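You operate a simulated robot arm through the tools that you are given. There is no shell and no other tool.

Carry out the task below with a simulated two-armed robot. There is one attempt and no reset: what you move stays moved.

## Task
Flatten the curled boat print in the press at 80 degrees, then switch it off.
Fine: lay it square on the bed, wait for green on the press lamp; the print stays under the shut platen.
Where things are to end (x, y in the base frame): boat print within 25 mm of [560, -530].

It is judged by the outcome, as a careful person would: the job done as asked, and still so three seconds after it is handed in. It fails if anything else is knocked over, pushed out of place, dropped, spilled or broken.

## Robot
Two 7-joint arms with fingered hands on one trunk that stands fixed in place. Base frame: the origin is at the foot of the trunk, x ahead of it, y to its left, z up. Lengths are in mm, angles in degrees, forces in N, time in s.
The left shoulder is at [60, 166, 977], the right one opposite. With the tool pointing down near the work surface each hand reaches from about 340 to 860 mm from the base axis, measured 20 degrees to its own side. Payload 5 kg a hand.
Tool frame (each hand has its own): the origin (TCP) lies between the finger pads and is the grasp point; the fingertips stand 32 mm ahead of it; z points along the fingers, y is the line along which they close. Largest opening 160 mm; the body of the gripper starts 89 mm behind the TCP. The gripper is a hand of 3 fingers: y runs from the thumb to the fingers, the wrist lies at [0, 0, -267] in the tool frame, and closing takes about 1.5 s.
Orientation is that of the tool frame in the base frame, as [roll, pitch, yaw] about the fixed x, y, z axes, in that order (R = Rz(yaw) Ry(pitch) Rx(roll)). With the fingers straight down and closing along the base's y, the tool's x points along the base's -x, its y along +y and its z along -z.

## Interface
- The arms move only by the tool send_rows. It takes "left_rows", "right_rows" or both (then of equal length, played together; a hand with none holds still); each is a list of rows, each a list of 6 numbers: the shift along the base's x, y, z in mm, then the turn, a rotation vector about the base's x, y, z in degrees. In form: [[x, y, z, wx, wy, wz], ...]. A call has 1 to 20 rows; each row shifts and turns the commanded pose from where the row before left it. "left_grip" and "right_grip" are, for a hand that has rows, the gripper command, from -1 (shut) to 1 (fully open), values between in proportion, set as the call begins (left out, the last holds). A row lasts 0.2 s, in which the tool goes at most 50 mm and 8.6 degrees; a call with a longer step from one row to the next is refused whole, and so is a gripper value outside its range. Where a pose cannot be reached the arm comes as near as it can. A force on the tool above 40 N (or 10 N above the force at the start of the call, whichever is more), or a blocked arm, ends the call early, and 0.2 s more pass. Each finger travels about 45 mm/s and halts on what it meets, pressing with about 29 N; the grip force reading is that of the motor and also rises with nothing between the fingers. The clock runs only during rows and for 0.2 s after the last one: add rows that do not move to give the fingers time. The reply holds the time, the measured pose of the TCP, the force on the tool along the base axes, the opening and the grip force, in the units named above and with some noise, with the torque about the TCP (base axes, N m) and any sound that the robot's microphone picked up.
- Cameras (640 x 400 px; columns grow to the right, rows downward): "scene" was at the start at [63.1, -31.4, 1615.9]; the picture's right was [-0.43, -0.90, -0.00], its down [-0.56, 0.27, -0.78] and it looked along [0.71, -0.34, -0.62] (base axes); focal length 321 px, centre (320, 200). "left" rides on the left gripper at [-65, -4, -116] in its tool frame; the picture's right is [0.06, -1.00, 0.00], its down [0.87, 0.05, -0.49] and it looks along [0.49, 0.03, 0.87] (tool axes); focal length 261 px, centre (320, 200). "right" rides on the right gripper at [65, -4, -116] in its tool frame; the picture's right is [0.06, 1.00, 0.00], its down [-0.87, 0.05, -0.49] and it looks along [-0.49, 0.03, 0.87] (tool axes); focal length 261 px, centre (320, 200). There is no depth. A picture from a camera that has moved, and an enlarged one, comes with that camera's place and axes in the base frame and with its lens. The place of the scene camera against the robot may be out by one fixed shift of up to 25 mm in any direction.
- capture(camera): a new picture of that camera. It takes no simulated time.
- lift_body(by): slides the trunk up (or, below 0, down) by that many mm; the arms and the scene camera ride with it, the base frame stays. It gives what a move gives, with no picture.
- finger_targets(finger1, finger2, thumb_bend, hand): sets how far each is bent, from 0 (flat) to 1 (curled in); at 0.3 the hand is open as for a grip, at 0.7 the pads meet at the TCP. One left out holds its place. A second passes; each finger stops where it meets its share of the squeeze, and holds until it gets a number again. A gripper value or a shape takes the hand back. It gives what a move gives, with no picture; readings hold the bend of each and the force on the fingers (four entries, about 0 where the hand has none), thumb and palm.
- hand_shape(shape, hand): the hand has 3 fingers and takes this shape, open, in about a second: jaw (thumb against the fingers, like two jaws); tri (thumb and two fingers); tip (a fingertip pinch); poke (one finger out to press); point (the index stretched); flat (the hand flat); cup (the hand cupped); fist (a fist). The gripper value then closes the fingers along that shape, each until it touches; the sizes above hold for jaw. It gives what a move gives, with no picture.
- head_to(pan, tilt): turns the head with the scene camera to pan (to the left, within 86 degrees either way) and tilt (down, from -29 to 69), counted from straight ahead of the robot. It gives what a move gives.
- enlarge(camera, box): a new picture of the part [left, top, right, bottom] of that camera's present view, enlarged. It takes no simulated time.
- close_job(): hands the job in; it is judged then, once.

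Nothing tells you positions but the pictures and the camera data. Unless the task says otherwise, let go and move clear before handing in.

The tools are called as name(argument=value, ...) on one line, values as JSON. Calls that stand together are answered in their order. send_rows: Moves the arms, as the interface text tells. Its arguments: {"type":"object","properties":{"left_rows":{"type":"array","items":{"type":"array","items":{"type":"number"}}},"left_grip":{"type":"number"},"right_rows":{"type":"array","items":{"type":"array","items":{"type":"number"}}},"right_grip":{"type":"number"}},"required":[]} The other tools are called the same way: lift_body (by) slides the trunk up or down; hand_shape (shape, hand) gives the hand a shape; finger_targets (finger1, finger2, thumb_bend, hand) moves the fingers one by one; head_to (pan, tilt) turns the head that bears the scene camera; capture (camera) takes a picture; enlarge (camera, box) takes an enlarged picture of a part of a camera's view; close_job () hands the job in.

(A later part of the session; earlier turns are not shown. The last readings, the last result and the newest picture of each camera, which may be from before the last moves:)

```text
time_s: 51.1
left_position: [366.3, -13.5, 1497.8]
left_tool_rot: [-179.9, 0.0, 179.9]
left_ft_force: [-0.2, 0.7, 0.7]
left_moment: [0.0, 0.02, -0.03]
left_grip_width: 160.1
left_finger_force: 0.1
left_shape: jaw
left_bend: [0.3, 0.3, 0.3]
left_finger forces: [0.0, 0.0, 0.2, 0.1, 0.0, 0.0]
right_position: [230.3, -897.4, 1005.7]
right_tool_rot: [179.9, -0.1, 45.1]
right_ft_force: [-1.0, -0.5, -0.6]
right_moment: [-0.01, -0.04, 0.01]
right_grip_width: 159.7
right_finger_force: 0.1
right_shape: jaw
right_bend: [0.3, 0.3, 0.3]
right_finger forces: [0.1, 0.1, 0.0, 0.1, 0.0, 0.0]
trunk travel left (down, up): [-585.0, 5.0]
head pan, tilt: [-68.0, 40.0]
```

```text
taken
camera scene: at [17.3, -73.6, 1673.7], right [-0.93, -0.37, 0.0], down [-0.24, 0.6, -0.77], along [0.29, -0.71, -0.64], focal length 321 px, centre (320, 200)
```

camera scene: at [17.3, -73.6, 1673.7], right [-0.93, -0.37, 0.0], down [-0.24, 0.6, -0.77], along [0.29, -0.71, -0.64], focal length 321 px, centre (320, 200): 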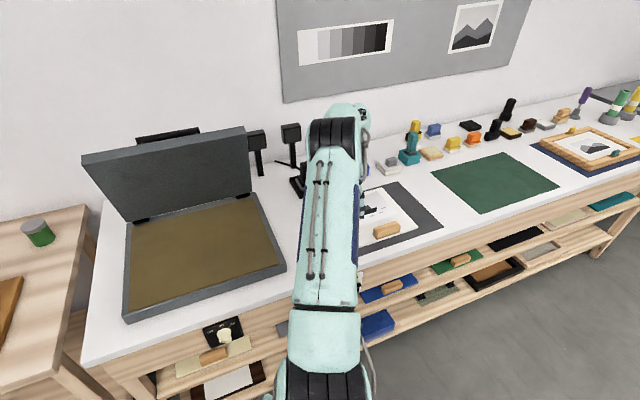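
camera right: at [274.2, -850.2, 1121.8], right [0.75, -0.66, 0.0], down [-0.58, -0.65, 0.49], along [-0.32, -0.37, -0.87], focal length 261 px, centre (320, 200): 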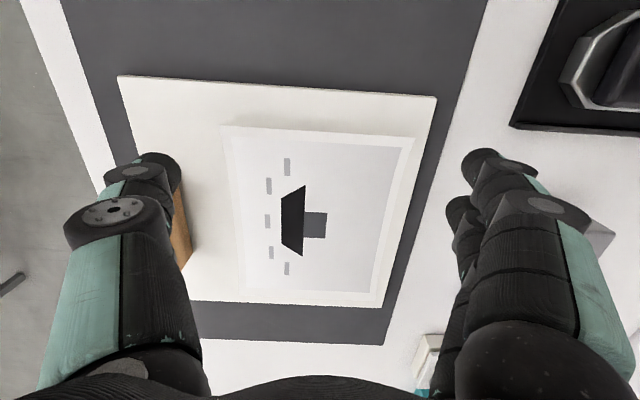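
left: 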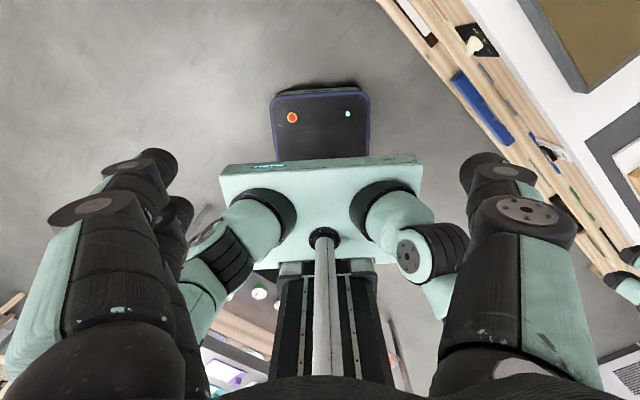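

This orientation works: the print now sits square between the thumb (near side) and the fingers (far side). I'll zoom in to measure its edges from here.

enlarge(camera="right", box=[100, 60, 460, 340])

enlarge(camera="right", box=[200, 100, 320, 175])

enlarge(camera="right", box=[340, 80, 460, 155])

enlarge(camera="right", box=[320, 260, 440, 335])

```text
1.43 times, centred on (280, 200) of right
camera zoom: at [274.2, -850.2, 1121.8], right [0.75, -0.66, 0.0], down [-0.58, -0.65, 0.49], along [-0.32, -0.37, -0.87], focal length 372 px, centre (377, 200)
```

zoom: 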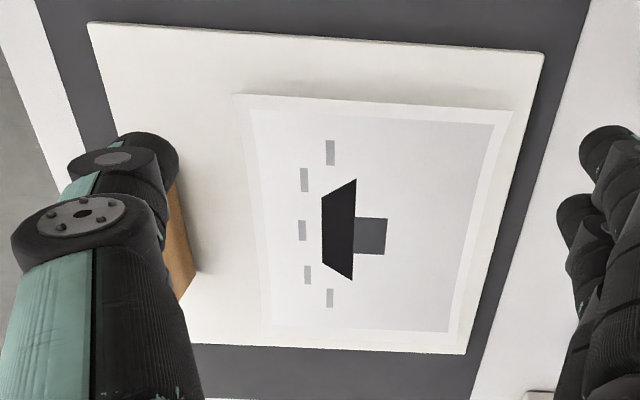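

```text
5.33 times, centred on (260, 138) of right
camera zoom: at [274.2, -850.2, 1121.8], right [0.75, -0.66, 0.0], down [-0.58, -0.65, 0.49], along [-0.32, -0.37, -0.87], focal length 1390 px, centre (640, 533)
```

zoom: 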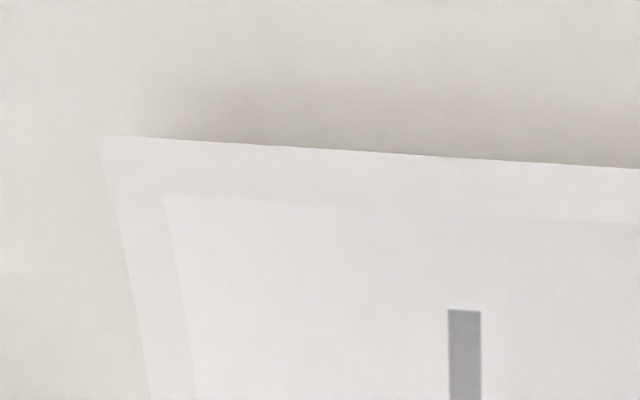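

```text
5.33 times, centred on (400, 118) of right
camera zoom: at [274.2, -850.2, 1121.8], right [0.75, -0.66, 0.0], down [-0.58, -0.65, 0.49], along [-0.32, -0.37, -0.87], focal length 1390 px, centre (-107, 640)
```

zoom: 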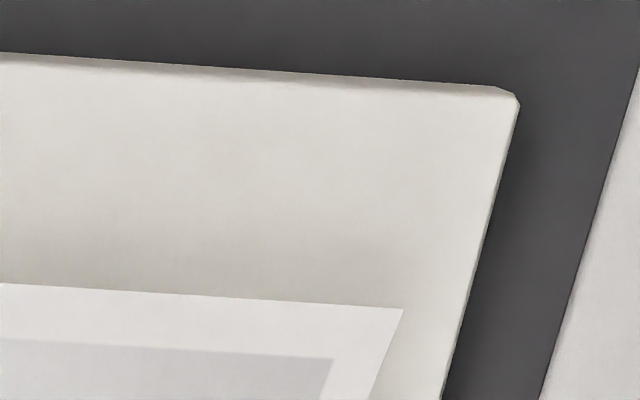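

```text
5.33 times, centred on (380, 298) of right
camera zoom: at [274.2, -850.2, 1121.8], right [0.75, -0.66, 0.0], down [-0.58, -0.65, 0.49], along [-0.32, -0.37, -0.87], focal length 1390 px, centre (0, -320)
```

zoom: 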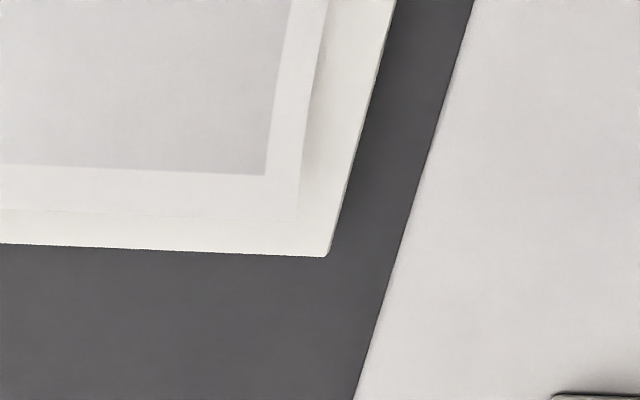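

From this view the print is 150 mm deep (w 722–871, centre 797) and the hand is already centred on it to within a millimetre. I'll shift 13 mm to the right so both fingers lie on the sheet, then descend slowly with the hand fully open.

send_rows(right_rows=[[-4.7, -4.7, 0, 0, 0, 0], [-4.7, -4.7, -5, 0, 0, 0], [0, 0, -10, 0, 0, 0], [0, 0, -10, 0, 0, 0], [0, 0, -10, 0, 0, 0], [0, 0, -5, 0, 0, 0], [0, 0, 0, 0, 0, 0], [0, 0, 0, 0, 0, 0]])

capture(camera="right")

enlarge(camera="right", box=[120, 100, 520, 260])

```text
time_s: 52.9
left_position: [367.0, -13.5, 1497.4]
left_tool_rot: [-179.8, 0.0, 179.9]
left_ft_force: [0.4, -0.7, 0.2]
left_moment: [-0.01, 0.04, 0.0]
left_grip_width: 159.8
left_finger_force: 0.1
left_shape: jaw
left_bend: [0.3, 0.3, 0.3]
left_finger forces: [0.0, 0.0, 0.1, 0.0, 0.1, 0.1]
right_position: [221.3, -907.2, 967.0]
right_tool_rot: [180.0, -0.1, 45.1]
right_ft_force: [0.4, 0.9, -0.2]
right_moment: [-0.06, 0.05, 0.02]
right_grip_width: 160.0
right_finger_force: 0.2
right_shape: jaw
right_bend: [0.3, 0.3, 0.3]
right_finger forces: [0.1, 0.0, 0.0, 0.0, 0.0, 0.0]
trunk travel left (down, up): [-585.0, 5.0]
head pan, tilt: [-68.0, 40.0]
```

```text
taken
camera right: at [265.9, -860.1, 1082.3], right [0.75, -0.66, 0.0], down [-0.58, -0.65, 0.49], along [-0.32, -0.37, -0.87], focal length 261 px, centre (320, 200)
```

right: 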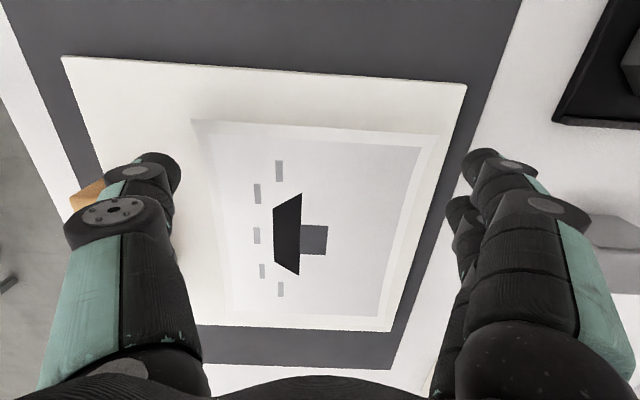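

```text
1.60 times, centred on (320, 180) of right
camera zoom: at [265.9, -860.1, 1082.3], right [0.75, -0.66, 0.0], down [-0.58, -0.65, 0.49], along [-0.32, -0.37, -0.87], focal length 417 px, centre (320, 232)
```

zoom: 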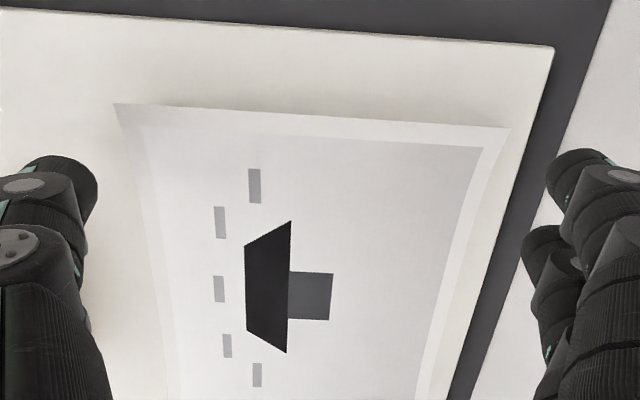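

The hand is centred over the sheet at z≈967. I'll continue down in small steps with a check for contact.

send_rows(right_rows=[[-0.7, 0.7, -5, 0, 0, 0], [0, 0, -5, 0, 0, 0], [0, 0, -5, 0, 0, 0], [0, 0, 0, 0, 0, 0], [0, 0, 0, 0, 0, 0]])

capture(camera="right")

enlarge(camera="scene", box=[320, 130, 440, 240])

```text
time_s: 54.1
left_position: [367.6, -13.3, 1496.8]
left_tool_rot: [-180.0, 0.0, 180.0]
left_ft_force: [-0.5, -0.1, -0.9]
left_moment: [0.01, -0.03, -0.01]
left_grip_width: 159.5
left_finger_force: 0.1
left_shape: jaw
left_bend: [0.3, 0.3, 0.3]
left_finger forces: [0.0, 0.1, 0.0, 0.1, 0.1, 0.1]
right_position: [220.8, -905.8, 950.3]
right_tool_rot: [-180.0, -0.1, 45.0]
right_ft_force: [0.1, -0.9, 0.0]
right_moment: [-0.02, 0.04, -0.03]
right_grip_width: 160.0
right_finger_force: 0.1
right_shape: jaw
right_bend: [0.3, 0.3, 0.3]
right_finger forces: [0.0, 0.0, 0.0, 0.0, 0.0, 0.0]
trunk travel left (down, up): [-585.0, 5.0]
head pan, tilt: [-68.0, 40.0]
```

```text
taken
camera right: at [265.3, -858.8, 1066.3], right [0.75, -0.66, 0.0], down [-0.58, -0.65, 0.49], along [-0.32, -0.37, -0.87], focal length 261 px, centre (320, 200)
```

right: 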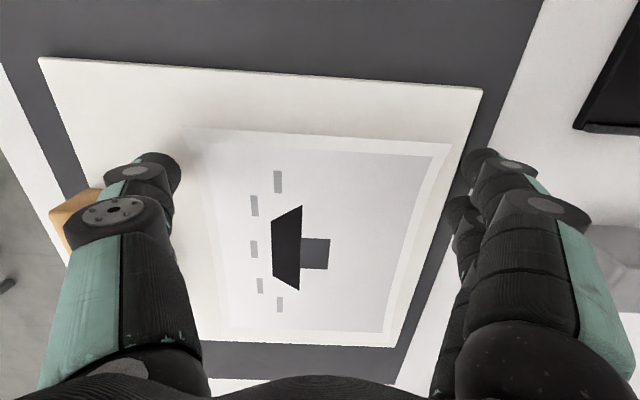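

```text
3.64 times, centred on (380, 185) of scene
camera zoom: at [17.3, -73.6, 1673.7], right [-0.93, -0.37, 0.0], down [-0.24, 0.6, -0.77], along [0.29, -0.71, -0.64], focal length 1166 px, centre (102, 254)
```

zoom: 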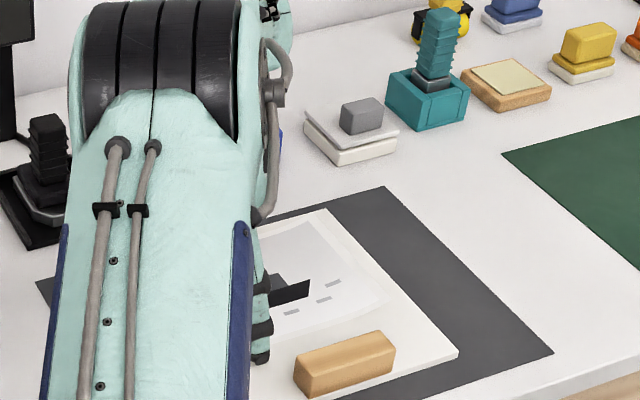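

No contact at z≈950 and the sheet edges fit between thumb and fingers. I go down the last few millimetres.

send_rows(right_rows=[[0, 0, -2, 0, 0, 0], [0, 0, -2, 0, 0, 0], [0, 0, 0, 0, 0, 0]])

capture(camera="right")

```text
time_s: 54.9
left_position: [367.1, -12.6, 1496.8]
left_tool_rot: [-179.9, 0.0, 179.8]
left_ft_force: [0.1, 0.2, -0.6]
left_moment: [0.0, 0.06, -0.02]
left_grip_width: 160.0
left_finger_force: 0.0
left_shape: jaw
left_bend: [0.3, 0.3, 0.3]
left_finger forces: [0.0, 0.0, 0.0, 0.0, 0.1, 0.0]
right_position: [220.6, -905.4, 946.7]
right_tool_rot: [180.0, -0.2, 45.1]
right_ft_force: [-0.3, -0.2, 0.7]
right_moment: [0.03, -0.01, 0.02]
right_grip_width: 160.0
right_finger_force: 0.0
right_shape: jaw
right_bend: [0.3, 0.3, 0.3]
right_finger forces: [0.0, 0.0, 0.0, 0.1, 0.0, 0.0]
trunk travel left (down, up): [-585.0, 5.0]
head pan, tilt: [-68.0, 40.0]
```

```text
taken
camera right: at [264.5, -858.9, 1062.5], right [0.75, -0.66, 0.0], down [-0.58, -0.65, 0.49], along [-0.32, -0.37, -0.87], focal length 261 px, centre (320, 200)
```

right: 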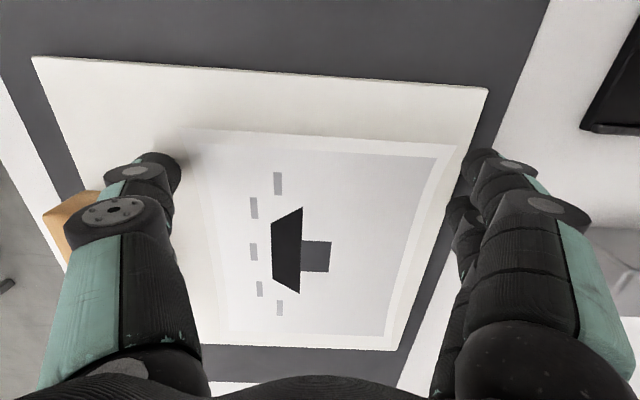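

Still free at z≈947; two more small steps.

send_rows(right_rows=[[0, 0, -1.5, 0, 0, 0], [0, 0, -1.5, 0, 0, 0], [0, 0, 0, 0, 0, 0]])

enlarge(camera="right", box=[120, 110, 260, 220])

enlarge(camera="right", box=[400, 110, 540, 220])

```text
time_s: 55.7
left_position: [368.4, -13.1, 1496.8]
left_tool_rot: [-179.9, 0.1, 179.9]
left_ft_force: [-0.3, 0.2, 0.0]
left_moment: [0.01, 0.01, 0.01]
left_grip_width: 159.9
left_finger_force: 0.0
left_shape: jaw
left_bend: [0.3, 0.3, 0.3]
left_finger forces: [0.1, 0.0, 0.1, 0.0, 0.0, 0.1]
right_position: [220.0, -905.8, 944.9]
right_tool_rot: [179.9, -0.2, 45.1]
right_ft_force: [-0.6, 0.5, 0.4]
right_moment: [-0.01, 0.0, -0.03]
right_grip_width: 159.6
right_finger_force: 0.0
right_shape: jaw
right_bend: [0.3, 0.3, 0.3]
right_finger forces: [0.2, 0.1, 0.1, 0.1, 0.2, 0.0]
trunk travel left (down, up): [-585.0, 5.0]
head pan, tilt: [-68.0, 40.0]
```

```text
3.64 times, centred on (190, 165) of right
camera zoom: at [264.0, -859.1, 1059.3], right [0.75, -0.66, 0.0], down [-0.58, -0.65, 0.49], along [-0.32, -0.37, -0.87], focal length 948 px, centre (793, 327)
```

zoom: 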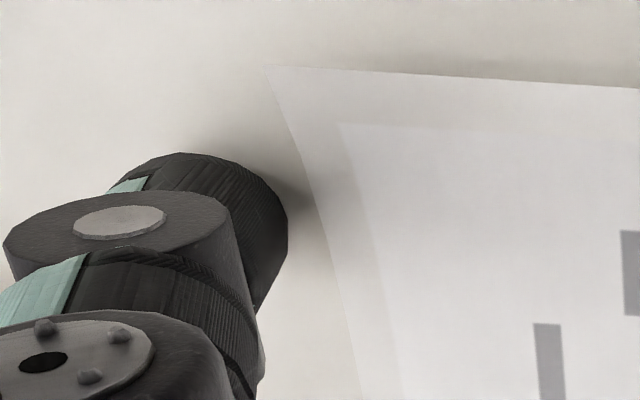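

```text
3.64 times, centred on (470, 165) of right
camera zoom: at [264.0, -859.1, 1059.3], right [0.75, -0.66, 0.0], down [-0.58, -0.65, 0.49], along [-0.32, -0.37, -0.87], focal length 948 px, centre (-226, 327)
```

zoom: 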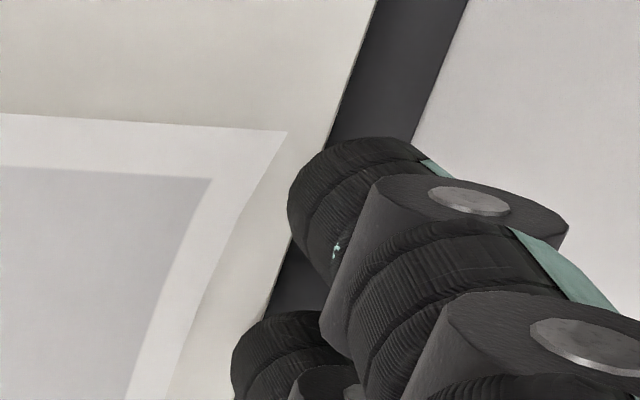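

Both sides are close to the sheet edges with small gaps, and the hand is just above the board. I go 3 mm lower and then close the fingers slowly onto the edges.

send_rows(right_rows=[[0, 0, -1.5, 0, 0, 0], [0, 0, -1.5, 0, 0, 0], [0, 0, 0, 0, 0, 0]])

```text
time_s: 56.5
left_position: [367.4, -12.0, 1497.6]
left_tool_rot: [-180.0, -0.1, 179.9]
left_ft_force: [0.0, 0.4, -1.1]
left_moment: [0.01, 0.0, 0.01]
left_grip_width: 159.7
left_finger_force: 0.1
left_shape: jaw
left_bend: [0.3, 0.3, 0.3]
left_finger forces: [0.0, 0.0, 0.1, 0.0, 0.0, 0.1]
right_position: [220.6, -907.4, 941.0]
right_tool_rot: [179.9, -0.1, 45.1]
right_ft_force: [-0.2, -1.4, 7.2]
right_moment: [-0.01, 0.0, -0.01]
right_grip_width: 159.7
right_finger_force: 0.1
right_shape: jaw
right_bend: [0.3, 0.3, 0.3]
right_finger forces: [1.8, 1.8, 0.1, 0.1, 3.7, 0.0]
trunk travel left (down, up): [-585.0, 5.0]
head pan, tilt: [-68.0, 40.0]
```

The tips just touched the board (board top ≈ 909). I'll lift 2 mm and close the hand slightly onto the sheet's edges.

send_rows(right_rows=[[0, 0, 1.5, 0, 0, 0], [0, 0, 0.7, 0, 0, 0], [0, 0, 0, 0, 0, 0]])

send_rows(right_rows=[[0, 0, 0, 0, 0, 0], [0, 0, 0, 0, 0, 0], [0, 0, 0, 0, 0, 0], [0, 0, 0, 0, 0, 0]], right_grip=0.82)

capture(camera="right")

```text
time_s: 57.3
left_position: [365.9, -12.0, 1498.0]
left_tool_rot: [-180.0, 0.1, 179.9]
left_ft_force: [0.4, 1.1, 0.3]
left_moment: [0.02, -0.03, 0.0]
left_grip_width: 160.0
left_finger_force: 0.0
left_shape: jaw
left_bend: [0.3, 0.3, 0.3]
left_finger forces: [0.1, 0.1, 0.0, 0.1, 0.1, 0.0]
right_position: [220.1, -906.2, 942.2]
right_tool_rot: [-179.9, -0.1, 45.1]
right_ft_force: [-0.2, 0.8, 2.4]
right_moment: [-0.06, -0.03, 0.02]
right_grip_width: 159.8
right_finger_force: 0.1
right_shape: jaw
right_bend: [0.3, 0.3, 0.3]
right_finger forces: [0.5, 0.6, 0.0, 0.0, 0.9, 0.0]
trunk travel left (down, up): [-585.0, 5.0]
head pan, tilt: [-68.0, 40.0]
```

```text
time_s: 58.3
left_position: [365.9, -11.0, 1498.0]
left_tool_rot: [-179.8, 0.0, 179.9]
left_ft_force: [-0.6, 0.3, -0.1]
left_moment: [-0.06, -0.03, 0.05]
left_grip_width: 160.0
left_finger_force: 0.0
left_shape: jaw
left_bend: [0.3, 0.3, 0.3]
left_finger forces: [0.0, 0.0, 0.1, 0.0, 0.0, 0.0]
right_position: [220.4, -905.6, 943.1]
right_tool_rot: [180.0, -0.1, 45.1]
right_ft_force: [-0.2, 0.7, -0.2]
right_moment: [0.0, -0.01, 0.01]
right_grip_width: 5.5
right_finger_force: 28.5
right_shape: jaw
right_bend: [0.72, 0.72, 0.73]
right_finger forces: [0.0, 0.0, 0.1, 0.1, 0.1, 0.1]
trunk travel left (down, up): [-585.0, 5.0]
head pan, tilt: [-68.0, 40.0]
```

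```text
taken
camera right: at [264.2, -858.2, 1059.0], right [0.75, -0.66, 0.0], down [-0.58, -0.65, 0.49], along [-0.32, -0.37, -0.87], focal length 261 px, centre (320, 200)
```

right: 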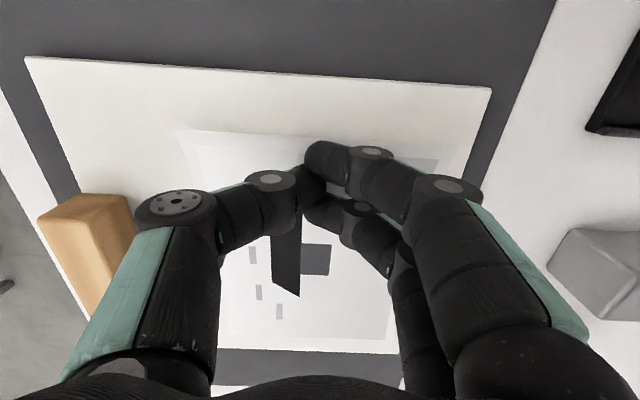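

The hand closed almost fully instead of stopping at the sheet's edges. I need to see where the print is now before moving.

enlarge(camera="right", box=[160, 110, 480, 310])

enlarge(camera="scene", box=[330, 160, 430, 240])

```text
2.00 times, centred on (320, 210) of right
camera zoom: at [264.2, -858.2, 1059.0], right [0.75, -0.66, 0.0], down [-0.58, -0.65, 0.49], along [-0.32, -0.37, -0.87], focal length 521 px, centre (320, 180)
```

zoom: 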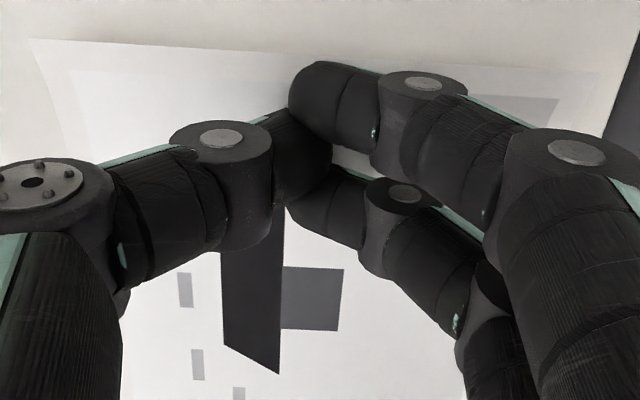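

```text
5.00 times, centred on (380, 200) of scene
camera zoom: at [16.9, -72.0, 1673.6], right [-0.93, -0.37, 0.0], down [-0.24, 0.6, -0.77], along [0.29, -0.71, -0.64], focal length 1603 px, centre (20, 200)
```

zoom: 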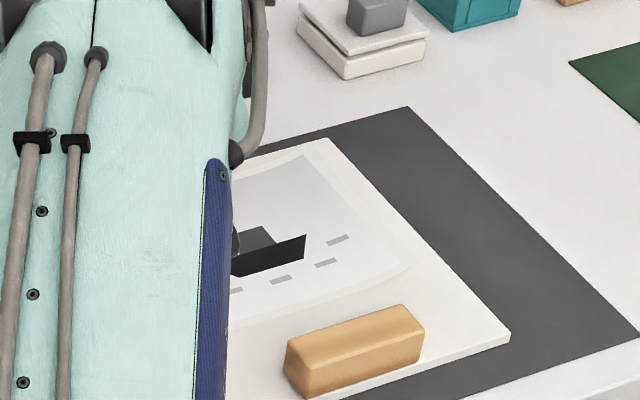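

The fingertips rode over the top of the sheet (its edges were too low at that point), and the sheet itself still lies where it was. I'll lift clear, reopen, and check the print's position.

send_rows(right_rows=[[0, 0, 10, 0, 0, 0], [0, 0, 10, 0, 0, 0], [0, 0, 15, 0, 0, 0], [0, 0, 10, 0, 0, 0], [0, 0, 0, 0, 0, 0]])

send_rows(right_rows=[[0, 0, 0, 0, 0, 0], [0, 0, 0, 0, 0, 0], [0, 0, 0, 0, 0, 0], [0, 0, 0, 0, 0, 0], [0, 0, 0, 0, 0, 0], [0, 0, 0, 0, 0, 0], [0, 0, 0, 0, 0, 0], [0, 0, 0, 0, 0, 0], [0, 0, 0, 0, 0, 0]], right_grip=1)

capture(camera="right")

enlarge(camera="right", box=[100, 60, 460, 340])

```text
time_s: 59.5
left_position: [366.6, -13.0, 1498.6]
left_tool_rot: [-179.9, 0.0, 179.9]
left_ft_force: [-0.9, -0.2, -0.3]
left_moment: [0.02, -0.01, -0.01]
left_grip_width: 160.1
left_finger_force: 0.1
left_shape: jaw
left_bend: [0.3, 0.3, 0.3]
left_finger forces: [0.0, 0.1, 0.1, 0.0, 0.1, 0.0]
right_position: [222.2, -906.1, 988.4]
right_tool_rot: [-180.0, 0.0, 45.0]
right_ft_force: [-0.1, 0.2, -0.1]
right_moment: [-0.01, -0.02, 0.0]
right_grip_width: 5.6
right_finger_force: 29.5
right_shape: jaw
right_bend: [0.72, 0.72, 0.73]
right_finger forces: [0.0, 0.1, 0.0, 0.0, 0.0, 0.0]
trunk travel left (down, up): [-585.0, 5.0]
head pan, tilt: [-68.0, 40.0]
```

```text
time_s: 61.5
left_position: [366.3, -12.9, 1496.9]
left_tool_rot: [-179.9, 0.0, 179.9]
left_ft_force: [-0.6, -0.4, 0.5]
left_moment: [0.03, -0.03, 0.01]
left_grip_width: 160.1
left_finger_force: 0.1
left_shape: jaw
left_bend: [0.3, 0.3, 0.3]
left_finger forces: [0.0, 0.0, 0.0, 0.1, 0.0, 0.1]
right_position: [221.2, -906.6, 989.0]
right_tool_rot: [-179.9, -0.1, 45.0]
right_ft_force: [-0.7, 0.5, 0.7]
right_moment: [0.03, 0.0, -0.04]
right_grip_width: 160.0
right_finger_force: 0.1
right_shape: jaw
right_bend: [0.3, 0.3, 0.3]
right_finger forces: [0.1, 0.0, 0.0, 0.0, 0.1, 0.0]
trunk travel left (down, up): [-585.0, 5.0]
head pan, tilt: [-68.0, 40.0]
```

```text
taken
camera right: at [265.7, -859.0, 1105.1], right [0.75, -0.66, 0.0], down [-0.58, -0.65, 0.49], along [-0.32, -0.37, -0.87], focal length 261 px, centre (320, 200)
```

right: 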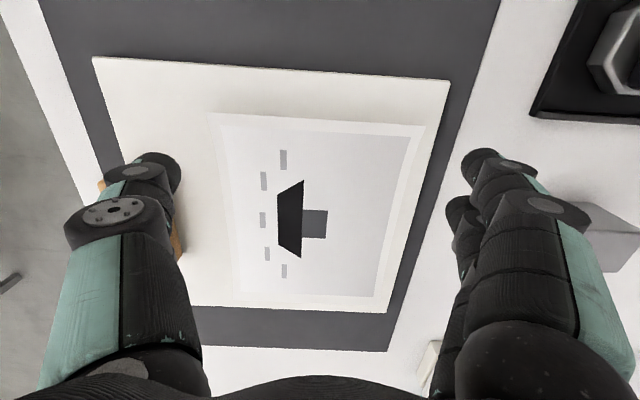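

```text
1.43 times, centred on (280, 200) of right
camera zoom: at [265.7, -859.0, 1105.1], right [0.75, -0.66, 0.0], down [-0.58, -0.65, 0.49], along [-0.32, -0.37, -0.87], focal length 372 px, centre (377, 200)
```

zoom: 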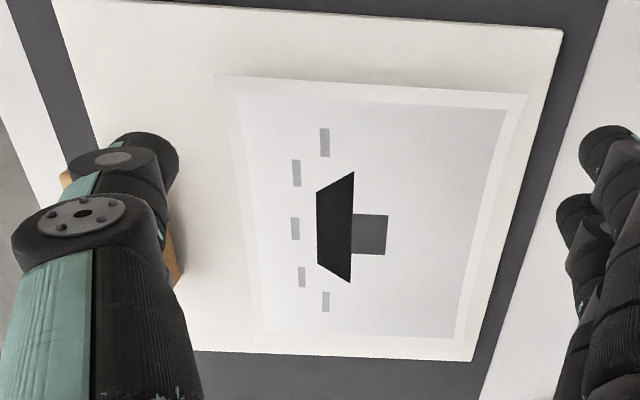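

The print is undisturbed (w 723–870, left edge at u≈458). Its edges stand highest right at its left end, so I'll shift the hand about 16 mm left and go down until the tips rest lightly on the board, so that they sit below the sheet's edges.

send_rows(right_rows=[[5.3, 5.7, 0, 0, 0, 0], [5.4, 5.7, 0, 0, 0, 0], [0, 0, -10, 0, 0, 0], [0, 0, -10, 0, 0, 0], [0, 0, -10, 0, 0, 0], [0, 0, -8, 0, 0, 0], [0, 0, -4, 0, 0, 0], [0, 0, 0, 0, 0, 0]])

send_rows(right_rows=[[0, 0, -2, 0, 0, 0], [0, 0, -1.5, 0, 0, 0], [0, 0, 0, 0, 0, 0]])

capture(camera="right")

enlarge(camera="right", box=[120, 90, 520, 250])

```text
time_s: 63.3
left_position: [367.0, -12.7, 1497.0]
left_tool_rot: [-179.9, 0.0, 179.9]
left_ft_force: [0.0, 0.9, -0.3]
left_moment: [0.0, 0.02, -0.04]
left_grip_width: 160.1
left_finger_force: 0.1
left_shape: jaw
left_bend: [0.3, 0.3, 0.3]
left_finger forces: [0.0, 0.0, 0.0, 0.1, 0.0, 0.1]
right_position: [229.2, -894.9, 946.8]
right_tool_rot: [-180.0, -0.1, 45.2]
right_ft_force: [-0.1, 0.4, 0.1]
right_moment: [0.02, -0.03, 0.02]
right_grip_width: 159.8
right_finger_force: 0.1
right_shape: jaw
right_bend: [0.3, 0.3, 0.3]
right_finger forces: [0.0, 0.0, 0.0, 0.0, 0.0, 0.0]
trunk travel left (down, up): [-585.0, 5.0]
head pan, tilt: [-68.0, 40.0]
```

```text
time_s: 64.1
left_position: [367.6, -13.3, 1496.8]
left_tool_rot: [-179.9, 0.0, 179.8]
left_ft_force: [-0.6, 1.3, -0.1]
left_moment: [0.0, 0.01, -0.05]
left_grip_width: 159.7
left_finger_force: 0.0
left_shape: jaw
left_bend: [0.3, 0.3, 0.3]
left_finger forces: [0.1, 0.1, 0.1, 0.1, 0.1, 0.0]
right_position: [230.0, -894.8, 943.2]
right_tool_rot: [179.9, -0.1, 45.1]
right_ft_force: [-0.4, 0.2, 1.9]
right_moment: [-0.03, -0.07, 0.03]
right_grip_width: 159.8
right_finger_force: 0.0
right_shape: jaw
right_bend: [0.3, 0.3, 0.3]
right_finger forces: [0.8, 1.0, 0.0, 0.1, 0.9, 0.0]
trunk travel left (down, up): [-585.0, 5.0]
head pan, tilt: [-68.0, 40.0]
```

```text
taken
camera right: at [273.2, -848.1, 1058.6], right [0.75, -0.66, 0.0], down [-0.58, -0.65, 0.49], along [-0.32, -0.37, -0.87], focal length 261 px, centre (320, 200)
```

right: 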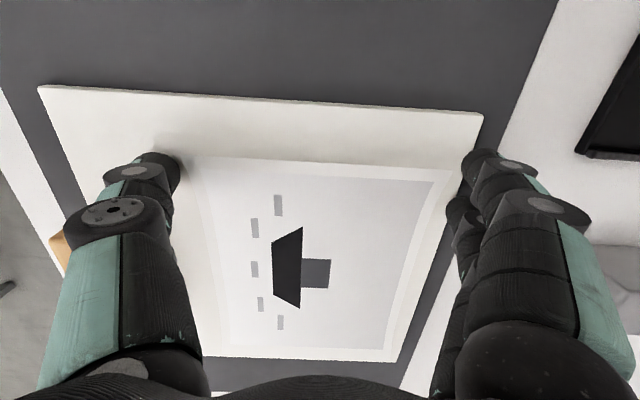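

```text
1.60 times, centred on (320, 170) of right
camera zoom: at [273.2, -848.1, 1058.6], right [0.75, -0.66, 0.0], down [-0.58, -0.65, 0.49], along [-0.32, -0.37, -0.87], focal length 417 px, centre (320, 248)
```

zoom: 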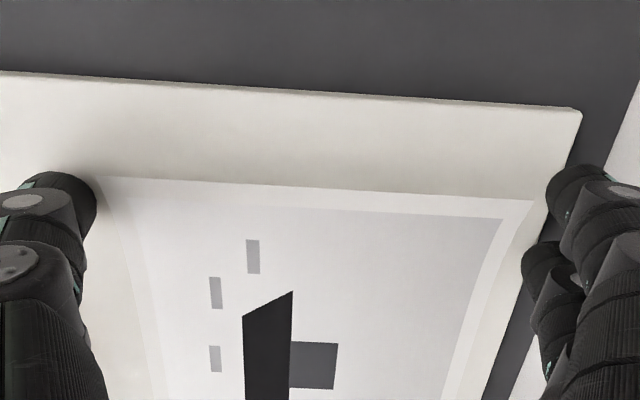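

The tips rest lightly on the board beside the sheet's left end. This time I'll close with small individual finger steps instead of the gripper, and watch the contact forces.

finger_targets(hand="right", finger1=0.33, finger2=0.33, thumb_bend=0.33)

enlarge(camera="right", box=[120, 90, 520, 250])

```text
time_s: 65.1
left_position: [365.5, -12.3, 1496.6]
left_tool_rot: [-179.9, 0.0, 179.8]
left_ft_force: [0.2, -0.2, 0.6]
left_moment: [0.04, 0.0, -0.02]
left_grip_width: 159.8
left_finger_force: 0.0
left_shape: jaw
left_bend: [0.3, 0.3, 0.3]
left_finger forces: [0.0, 0.0, 0.0, 0.0, 0.0, 0.0]
right_position: [228.9, -895.4, 942.6]
right_tool_rot: [180.0, -0.1, 45.1]
right_ft_force: [1.0, -1.9, 6.9]
right_moment: [-0.11, -0.01, 0.0]
right_grip_width: 163.1
right_finger_force: 3.3
right_shape: fingers
right_bend: [0.31, 0.31, 0.32]
right_finger forces: [2.0, 2.0, 0.0, 0.0, 3.0, 0.0]
trunk travel left (down, up): [-585.0, 5.0]
head pan, tilt: [-68.0, 40.0]
```

```text
1.60 times, centred on (320, 170) of right
camera zoom: at [273.2, -847.9, 1058.9], right [0.75, -0.66, 0.0], down [-0.58, -0.65, 0.49], along [-0.32, -0.37, -0.87], focal length 417 px, centre (320, 248)
```

zoom: 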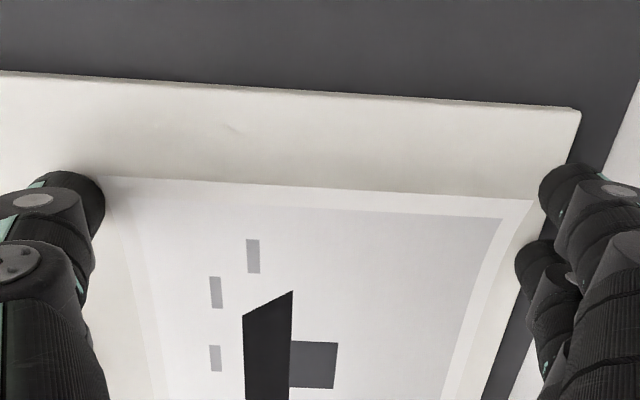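

Bending pushes the tips down against the board, so I'll lift 2 mm and continue closing gently.

send_rows(right_rows=[[0, 0, 1, 0, 0, 0], [0, 0, 1, 0, 0, 0], [0, 0, 0, 0, 0, 0]])

finger_targets(hand="right", finger1=0.35, finger2=0.35, thumb_bend=0.35)

enlarge(camera="right", box=[120, 90, 520, 250])

```text
time_s: 65.9
left_position: [366.5, -12.3, 1496.3]
left_tool_rot: [180.0, 0.0, 179.9]
left_ft_force: [0.2, -0.3, 0.2]
left_moment: [0.02, 0.01, 0.01]
left_grip_width: 159.9
left_finger_force: 0.1
left_shape: jaw
left_bend: [0.3, 0.3, 0.3]
left_finger forces: [0.1, 0.0, 0.0, 0.0, 0.0, 0.0]
right_position: [229.9, -894.7, 943.1]
right_tool_rot: [180.0, -0.1, 45.1]
right_ft_force: [-0.4, -0.8, 3.8]
right_moment: [-0.03, -0.04, -0.04]
right_grip_width: 161.8
right_finger_force: 1.6
right_shape: fingers
right_bend: [0.32, 0.32, 0.32]
right_finger forces: [1.0, 1.1, 0.1, 0.0, 1.5, 0.1]
trunk travel left (down, up): [-585.0, 5.0]
head pan, tilt: [-68.0, 40.0]
```

```text
time_s: 66.9
left_position: [366.6, -11.6, 1497.7]
left_tool_rot: [-180.0, 0.0, 179.8]
left_ft_force: [-0.6, -0.4, -0.4]
left_moment: [-0.05, 0.01, 0.02]
left_grip_width: 159.9
left_finger_force: 0.1
left_shape: jaw
left_bend: [0.3, 0.3, 0.3]
left_finger forces: [0.0, 0.0, 0.0, 0.1, 0.1, 0.0]
right_position: [229.3, -895.2, 944.8]
right_tool_rot: [-179.9, -0.1, 45.1]
right_ft_force: [-0.1, -1.9, 7.0]
right_moment: [-0.1, -0.06, -0.02]
right_grip_width: 156.4
right_finger_force: 4.0
right_shape: fingers
right_bend: [0.33, 0.33, 0.34]
right_finger forces: [1.8, 2.1, 0.0, 0.0, 3.1, 0.0]
trunk travel left (down, up): [-585.0, 5.0]
head pan, tilt: [-68.0, 40.0]
```

```text
1.60 times, centred on (320, 170) of right
camera zoom: at [273.9, -847.7, 1060.1], right [0.75, -0.66, 0.0], down [-0.58, -0.65, 0.49], along [-0.32, -0.37, -0.87], focal length 417 px, centre (320, 248)
```

zoom: 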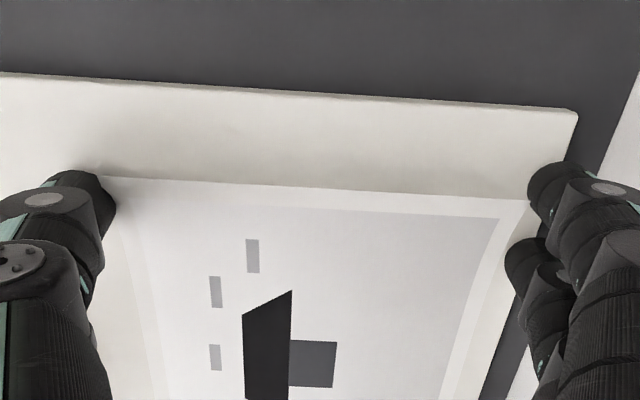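

Closing proceeds, still touching the board because the tips swing lower. I'll lift another 2.5 mm and continue to about the sheet's width.

send_rows(right_rows=[[0, 0, 1.5, 0, 0, 0], [0, 0, 1, 0, 0, 0], [0, 0, 0, 0, 0, 0]])

finger_targets(hand="right", finger1=0.37, finger2=0.37, thumb_bend=0.37)

enlarge(camera="right", box=[120, 90, 520, 250])

```text
time_s: 67.7
left_position: [367.3, -13.0, 1497.2]
left_tool_rot: [-179.9, 0.0, 179.9]
left_ft_force: [-0.3, 0.2, -0.4]
left_moment: [0.0, -0.01, 0.02]
left_grip_width: 160.0
left_finger_force: 0.1
left_shape: jaw
left_bend: [0.3, 0.3, 0.3]
left_finger forces: [0.1, 0.0, 0.0, 0.0, 0.1, 0.0]
right_position: [231.3, -895.2, 945.4]
right_tool_rot: [-180.0, -0.1, 45.0]
right_ft_force: [-0.5, -0.6, 1.9]
right_moment: [-0.02, 0.02, -0.04]
right_grip_width: 151.6
right_finger_force: 1.1
right_shape: fingers
right_bend: [0.34, 0.34, 0.35]
right_finger forces: [0.5, 0.7, 0.1, 0.0, 0.9, 0.0]
trunk travel left (down, up): [-585.0, 5.0]
head pan, tilt: [-68.0, 40.0]
```

```text
time_s: 68.7
left_position: [368.1, -13.2, 1497.4]
left_tool_rot: [-179.9, 0.0, 180.0]
left_ft_force: [0.0, -1.0, 0.4]
left_moment: [-0.02, 0.02, 0.02]
left_grip_width: 159.9
left_finger_force: 0.1
left_shape: jaw
left_bend: [0.3, 0.3, 0.3]
left_finger forces: [0.0, 0.0, 0.1, 0.1, 0.1, 0.0]
right_position: [231.3, -895.2, 946.8]
right_tool_rot: [-180.0, -0.1, 45.1]
right_ft_force: [0.6, 0.6, 4.4]
right_moment: [-0.02, -0.06, 0.02]
right_grip_width: 145.3
right_finger_force: 2.6
right_shape: fingers
right_bend: [0.36, 0.36, 0.36]
right_finger forces: [1.1, 1.4, 0.0, 0.0, 1.8, 0.0]
trunk travel left (down, up): [-585.0, 5.0]
head pan, tilt: [-68.0, 40.0]
```

```text
1.60 times, centred on (320, 170) of right
camera zoom: at [274.8, -848.2, 1062.4], right [0.75, -0.66, 0.0], down [-0.58, -0.65, 0.49], along [-0.32, -0.37, -0.87], focal length 417 px, centre (320, 248)
```

zoom: 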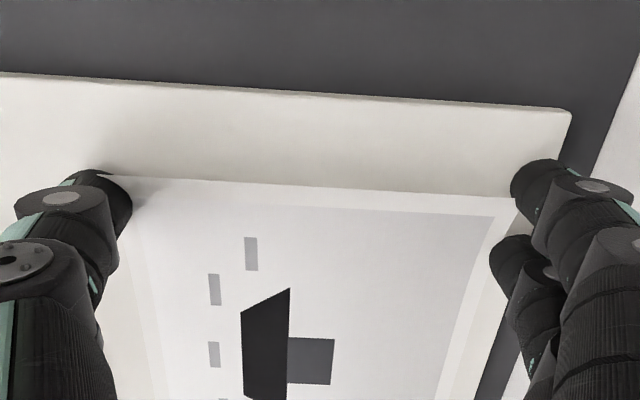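

The fingertips are now tucking in under the sheet's near and far edges while the sheet stays in place. I'll keep lifting slightly and closing a bit more.

send_rows(right_rows=[[0, 0, 1.5, 0, 0, 0], [0, 0, 0, 0, 0, 0]])

finger_targets(hand="right", finger1=0.39, finger2=0.39, thumb_bend=0.39)

capture(camera="right")

enlarge(camera="right", box=[140, 120, 260, 200])

enlarge(camera="right", box=[390, 120, 510, 200])

```text
time_s: 69.3
left_position: [366.0, -12.2, 1497.7]
left_tool_rot: [-179.9, 0.1, 179.9]
left_ft_force: [-0.6, -0.1, -0.4]
left_moment: [0.02, -0.02, 0.01]
left_grip_width: 159.9
left_finger_force: 0.0
left_shape: jaw
left_bend: [0.3, 0.3, 0.3]
left_finger forces: [0.1, 0.1, 0.0, 0.1, 0.0, 0.0]
right_position: [229.9, -896.1, 946.8]
right_tool_rot: [180.0, -0.1, 45.1]
right_ft_force: [0.0, 0.1, 1.0]
right_moment: [0.01, 0.02, 0.01]
right_grip_width: 142.7
right_finger_force: 1.2
right_shape: fingers
right_bend: [0.37, 0.36, 0.37]
right_finger forces: [0.3, 0.3, 0.0, 0.0, 0.6, 0.0]
trunk travel left (down, up): [-585.0, 5.0]
head pan, tilt: [-68.0, 40.0]
```

```text
time_s: 70.3
left_position: [366.5, -12.0, 1496.7]
left_tool_rot: [-179.9, 0.0, 179.9]
left_ft_force: [0.1, -0.3, 0.2]
left_moment: [-0.02, 0.03, 0.04]
left_grip_width: 159.9
left_finger_force: 0.1
left_shape: jaw
left_bend: [0.3, 0.3, 0.3]
left_finger forces: [0.0, 0.0, 0.0, 0.0, 0.1, 0.0]
right_position: [229.5, -896.6, 948.7]
right_tool_rot: [-180.0, -0.1, 45.1]
right_ft_force: [-1.0, -0.6, 4.0]
right_moment: [-0.1, -0.09, -0.05]
right_grip_width: 135.6
right_finger_force: 2.0
right_shape: fingers
right_bend: [0.38, 0.38, 0.39]
right_finger forces: [1.3, 1.5, 0.0, 0.1, 1.2, 0.0]
trunk travel left (down, up): [-585.0, 5.0]
head pan, tilt: [-68.0, 40.0]
```

```text
taken
camera right: at [274.3, -848.6, 1063.9], right [0.75, -0.66, 0.0], down [-0.58, -0.65, 0.49], along [-0.32, -0.37, -0.87], focal length 261 px, centre (320, 200)
```

right: 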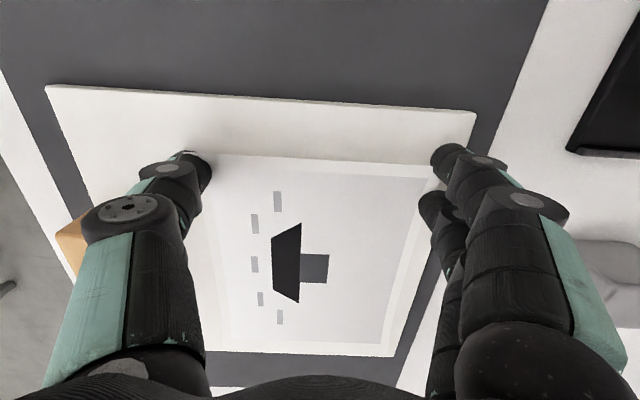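

```text
5.00 times, centred on (200, 160) of right
camera zoom: at [274.3, -848.6, 1063.9], right [0.75, -0.66, 0.0], down [-0.58, -0.65, 0.49], along [-0.32, -0.37, -0.87], focal length 1303 px, centre (920, 400)
```

zoom: 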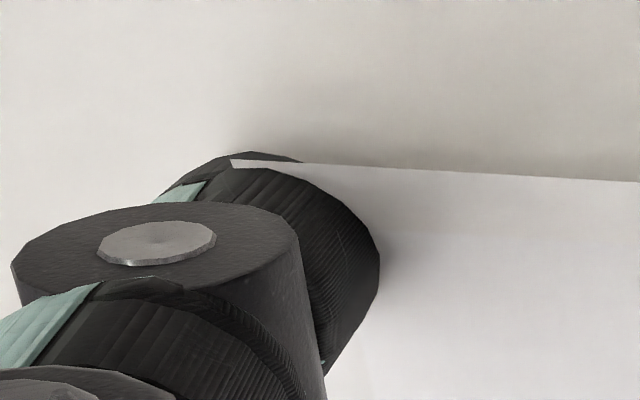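

```text
5.00 times, centred on (450, 160) of right
camera zoom: at [274.3, -848.6, 1063.9], right [0.75, -0.66, 0.0], down [-0.58, -0.65, 0.49], along [-0.32, -0.37, -0.87], focal length 1303 px, centre (-330, 400)
```

zoom: 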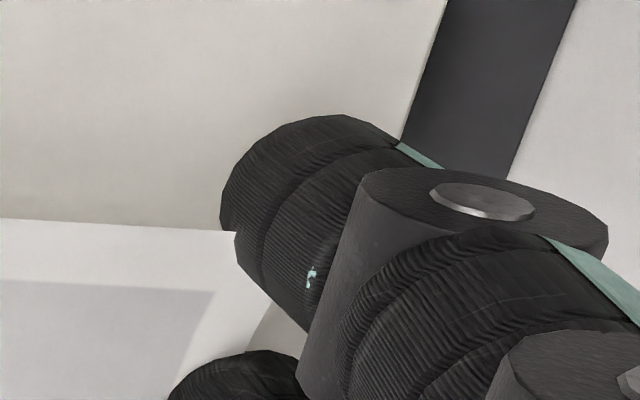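

The fingers now reach past the sheet's edges on both sides, though the drawing of sheet and finger overlaps a little. I'll try lifting a few millimetres to see whether the sheet comes along.

send_rows(right_rows=[[0, 0, 2, 0, 0, 0], [0, 0, 2, 0, 0, 0], [0, 0, 2, 0, 0, 0], [0, 0, 2, 0, 0, 0], [0, 0, 0, 0, 0, 0]])

capture(camera="right")

enlarge(camera="right", box=[120, 90, 520, 250])

```text
time_s: 71.5
left_position: [367.3, -13.3, 1497.3]
left_tool_rot: [-180.0, 0.0, 179.9]
left_ft_force: [0.1, -0.7, 0.2]
left_moment: [0.0, -0.02, 0.0]
left_grip_width: 160.2
left_finger_force: 0.0
left_shape: jaw
left_bend: [0.3, 0.3, 0.3]
left_finger forces: [0.0, 0.0, 0.0, 0.0, 0.0, 0.0]
right_position: [231.9, -894.7, 954.6]
right_tool_rot: [180.0, -0.1, 45.1]
right_ft_force: [-0.1, 0.5, 0.7]
right_moment: [0.01, -0.01, 0.01]
right_grip_width: 133.1
right_finger_force: 0.1
right_shape: fingers
right_bend: [0.39, 0.39, 0.39]
right_finger forces: [0.1, 0.1, 0.0, 0.0, 0.0, 0.0]
trunk travel left (down, up): [-585.0, 5.0]
head pan, tilt: [-68.0, 40.0]
```

```text
taken
camera right: at [275.7, -847.7, 1071.9], right [0.75, -0.66, 0.0], down [-0.58, -0.65, 0.49], along [-0.32, -0.37, -0.87], focal length 261 px, centre (320, 200)
```

right: 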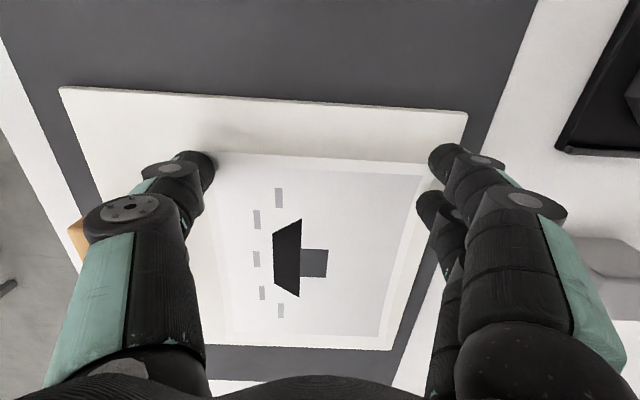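

```text
1.60 times, centred on (320, 170) of right
camera zoom: at [275.7, -847.7, 1071.9], right [0.75, -0.66, 0.0], down [-0.58, -0.65, 0.49], along [-0.32, -0.37, -0.87], focal length 417 px, centre (320, 248)
```

zoom: 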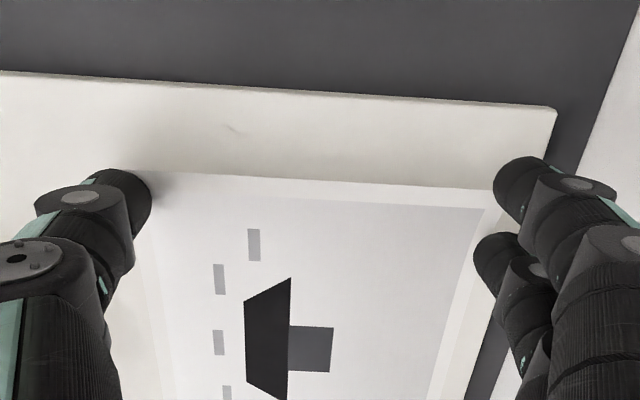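

The sheet stayed on the board. I'll lower a little again and close further to find out whether the fingers actually engage the raised edge.

send_rows(right_rows=[[0, 0, -2, 0, 0, 0], [0, 0, -1.5, 0, 0, 0], [0, 0, 0, 0, 0, 0]])

finger_targets(hand="right", finger1=0.46, finger2=0.46, thumb_bend=0.46)

capture(camera="right")

enlarge(camera="right", box=[140, 100, 500, 260])

```text
time_s: 72.3
left_position: [367.1, -12.7, 1498.0]
left_tool_rot: [-179.8, -0.1, 180.0]
left_ft_force: [0.2, 0.1, -1.3]
left_moment: [0.0, -0.02, 0.02]
left_grip_width: 159.9
left_finger_force: 0.1
left_shape: jaw
left_bend: [0.3, 0.3, 0.3]
left_finger forces: [0.1, 0.0, 0.0, 0.0, 0.1, 0.1]
right_position: [231.4, -895.4, 952.3]
right_tool_rot: [180.0, 0.0, 45.1]
right_ft_force: [0.7, 0.3, 0.0]
right_moment: [0.04, 0.02, -0.01]
right_grip_width: 133.1
right_finger_force: 0.0
right_shape: fingers
right_bend: [0.39, 0.39, 0.39]
right_finger forces: [0.0, 0.0, 0.0, 0.0, 0.1, 0.1]
trunk travel left (down, up): [-585.0, 5.0]
head pan, tilt: [-68.0, 40.0]
```

```text
time_s: 73.3
left_position: [366.5, -13.1, 1496.7]
left_tool_rot: [-180.0, 0.0, 179.9]
left_ft_force: [-1.0, 0.5, -0.2]
left_moment: [-0.02, 0.02, 0.01]
left_grip_width: 159.8
left_finger_force: 0.0
left_shape: jaw
left_bend: [0.3, 0.3, 0.3]
left_finger forces: [0.0, 0.0, 0.0, 0.1, 0.0, 0.0]
right_position: [232.1, -894.5, 952.3]
right_tool_rot: [-180.0, -0.2, 45.1]
right_ft_force: [-0.1, 0.6, -0.4]
right_moment: [-0.01, -0.01, 0.02]
right_grip_width: 104.5
right_finger_force: 0.1
right_shape: fingers
right_bend: [0.46, 0.46, 0.46]
right_finger forces: [0.1, 0.0, 0.0, 0.0, 0.1, 0.0]
trunk travel left (down, up): [-585.0, 5.0]
head pan, tilt: [-68.0, 40.0]
```

```text
taken
camera right: at [275.1, -847.6, 1068.5], right [0.75, -0.66, 0.0], down [-0.58, -0.65, 0.49], along [-0.32, -0.37, -0.87], focal length 261 px, centre (320, 200)
```

right: 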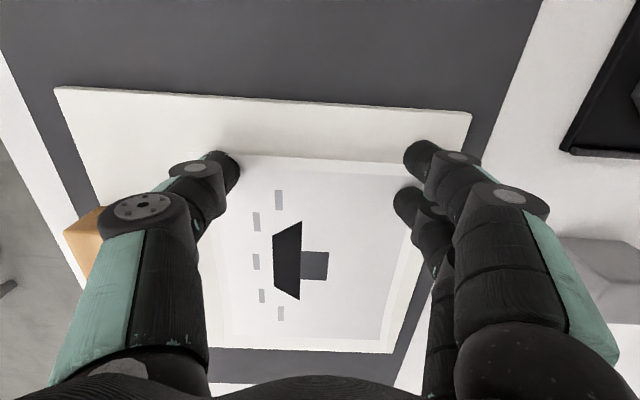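

```text
1.78 times, centred on (320, 180) of right
camera zoom: at [275.1, -847.6, 1068.5], right [0.75, -0.66, 0.0], down [-0.58, -0.65, 0.49], along [-0.32, -0.37, -0.87], focal length 463 px, centre (320, 236)
```

zoom: 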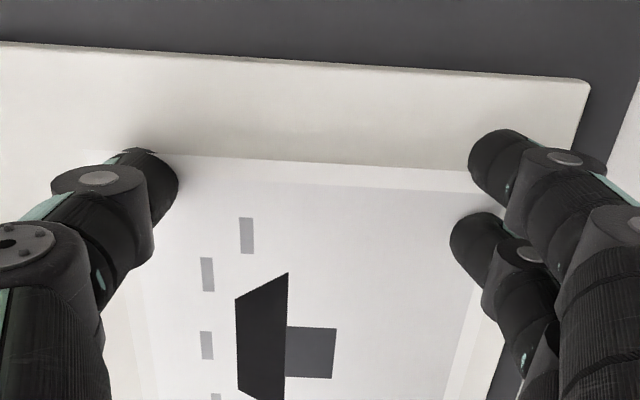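

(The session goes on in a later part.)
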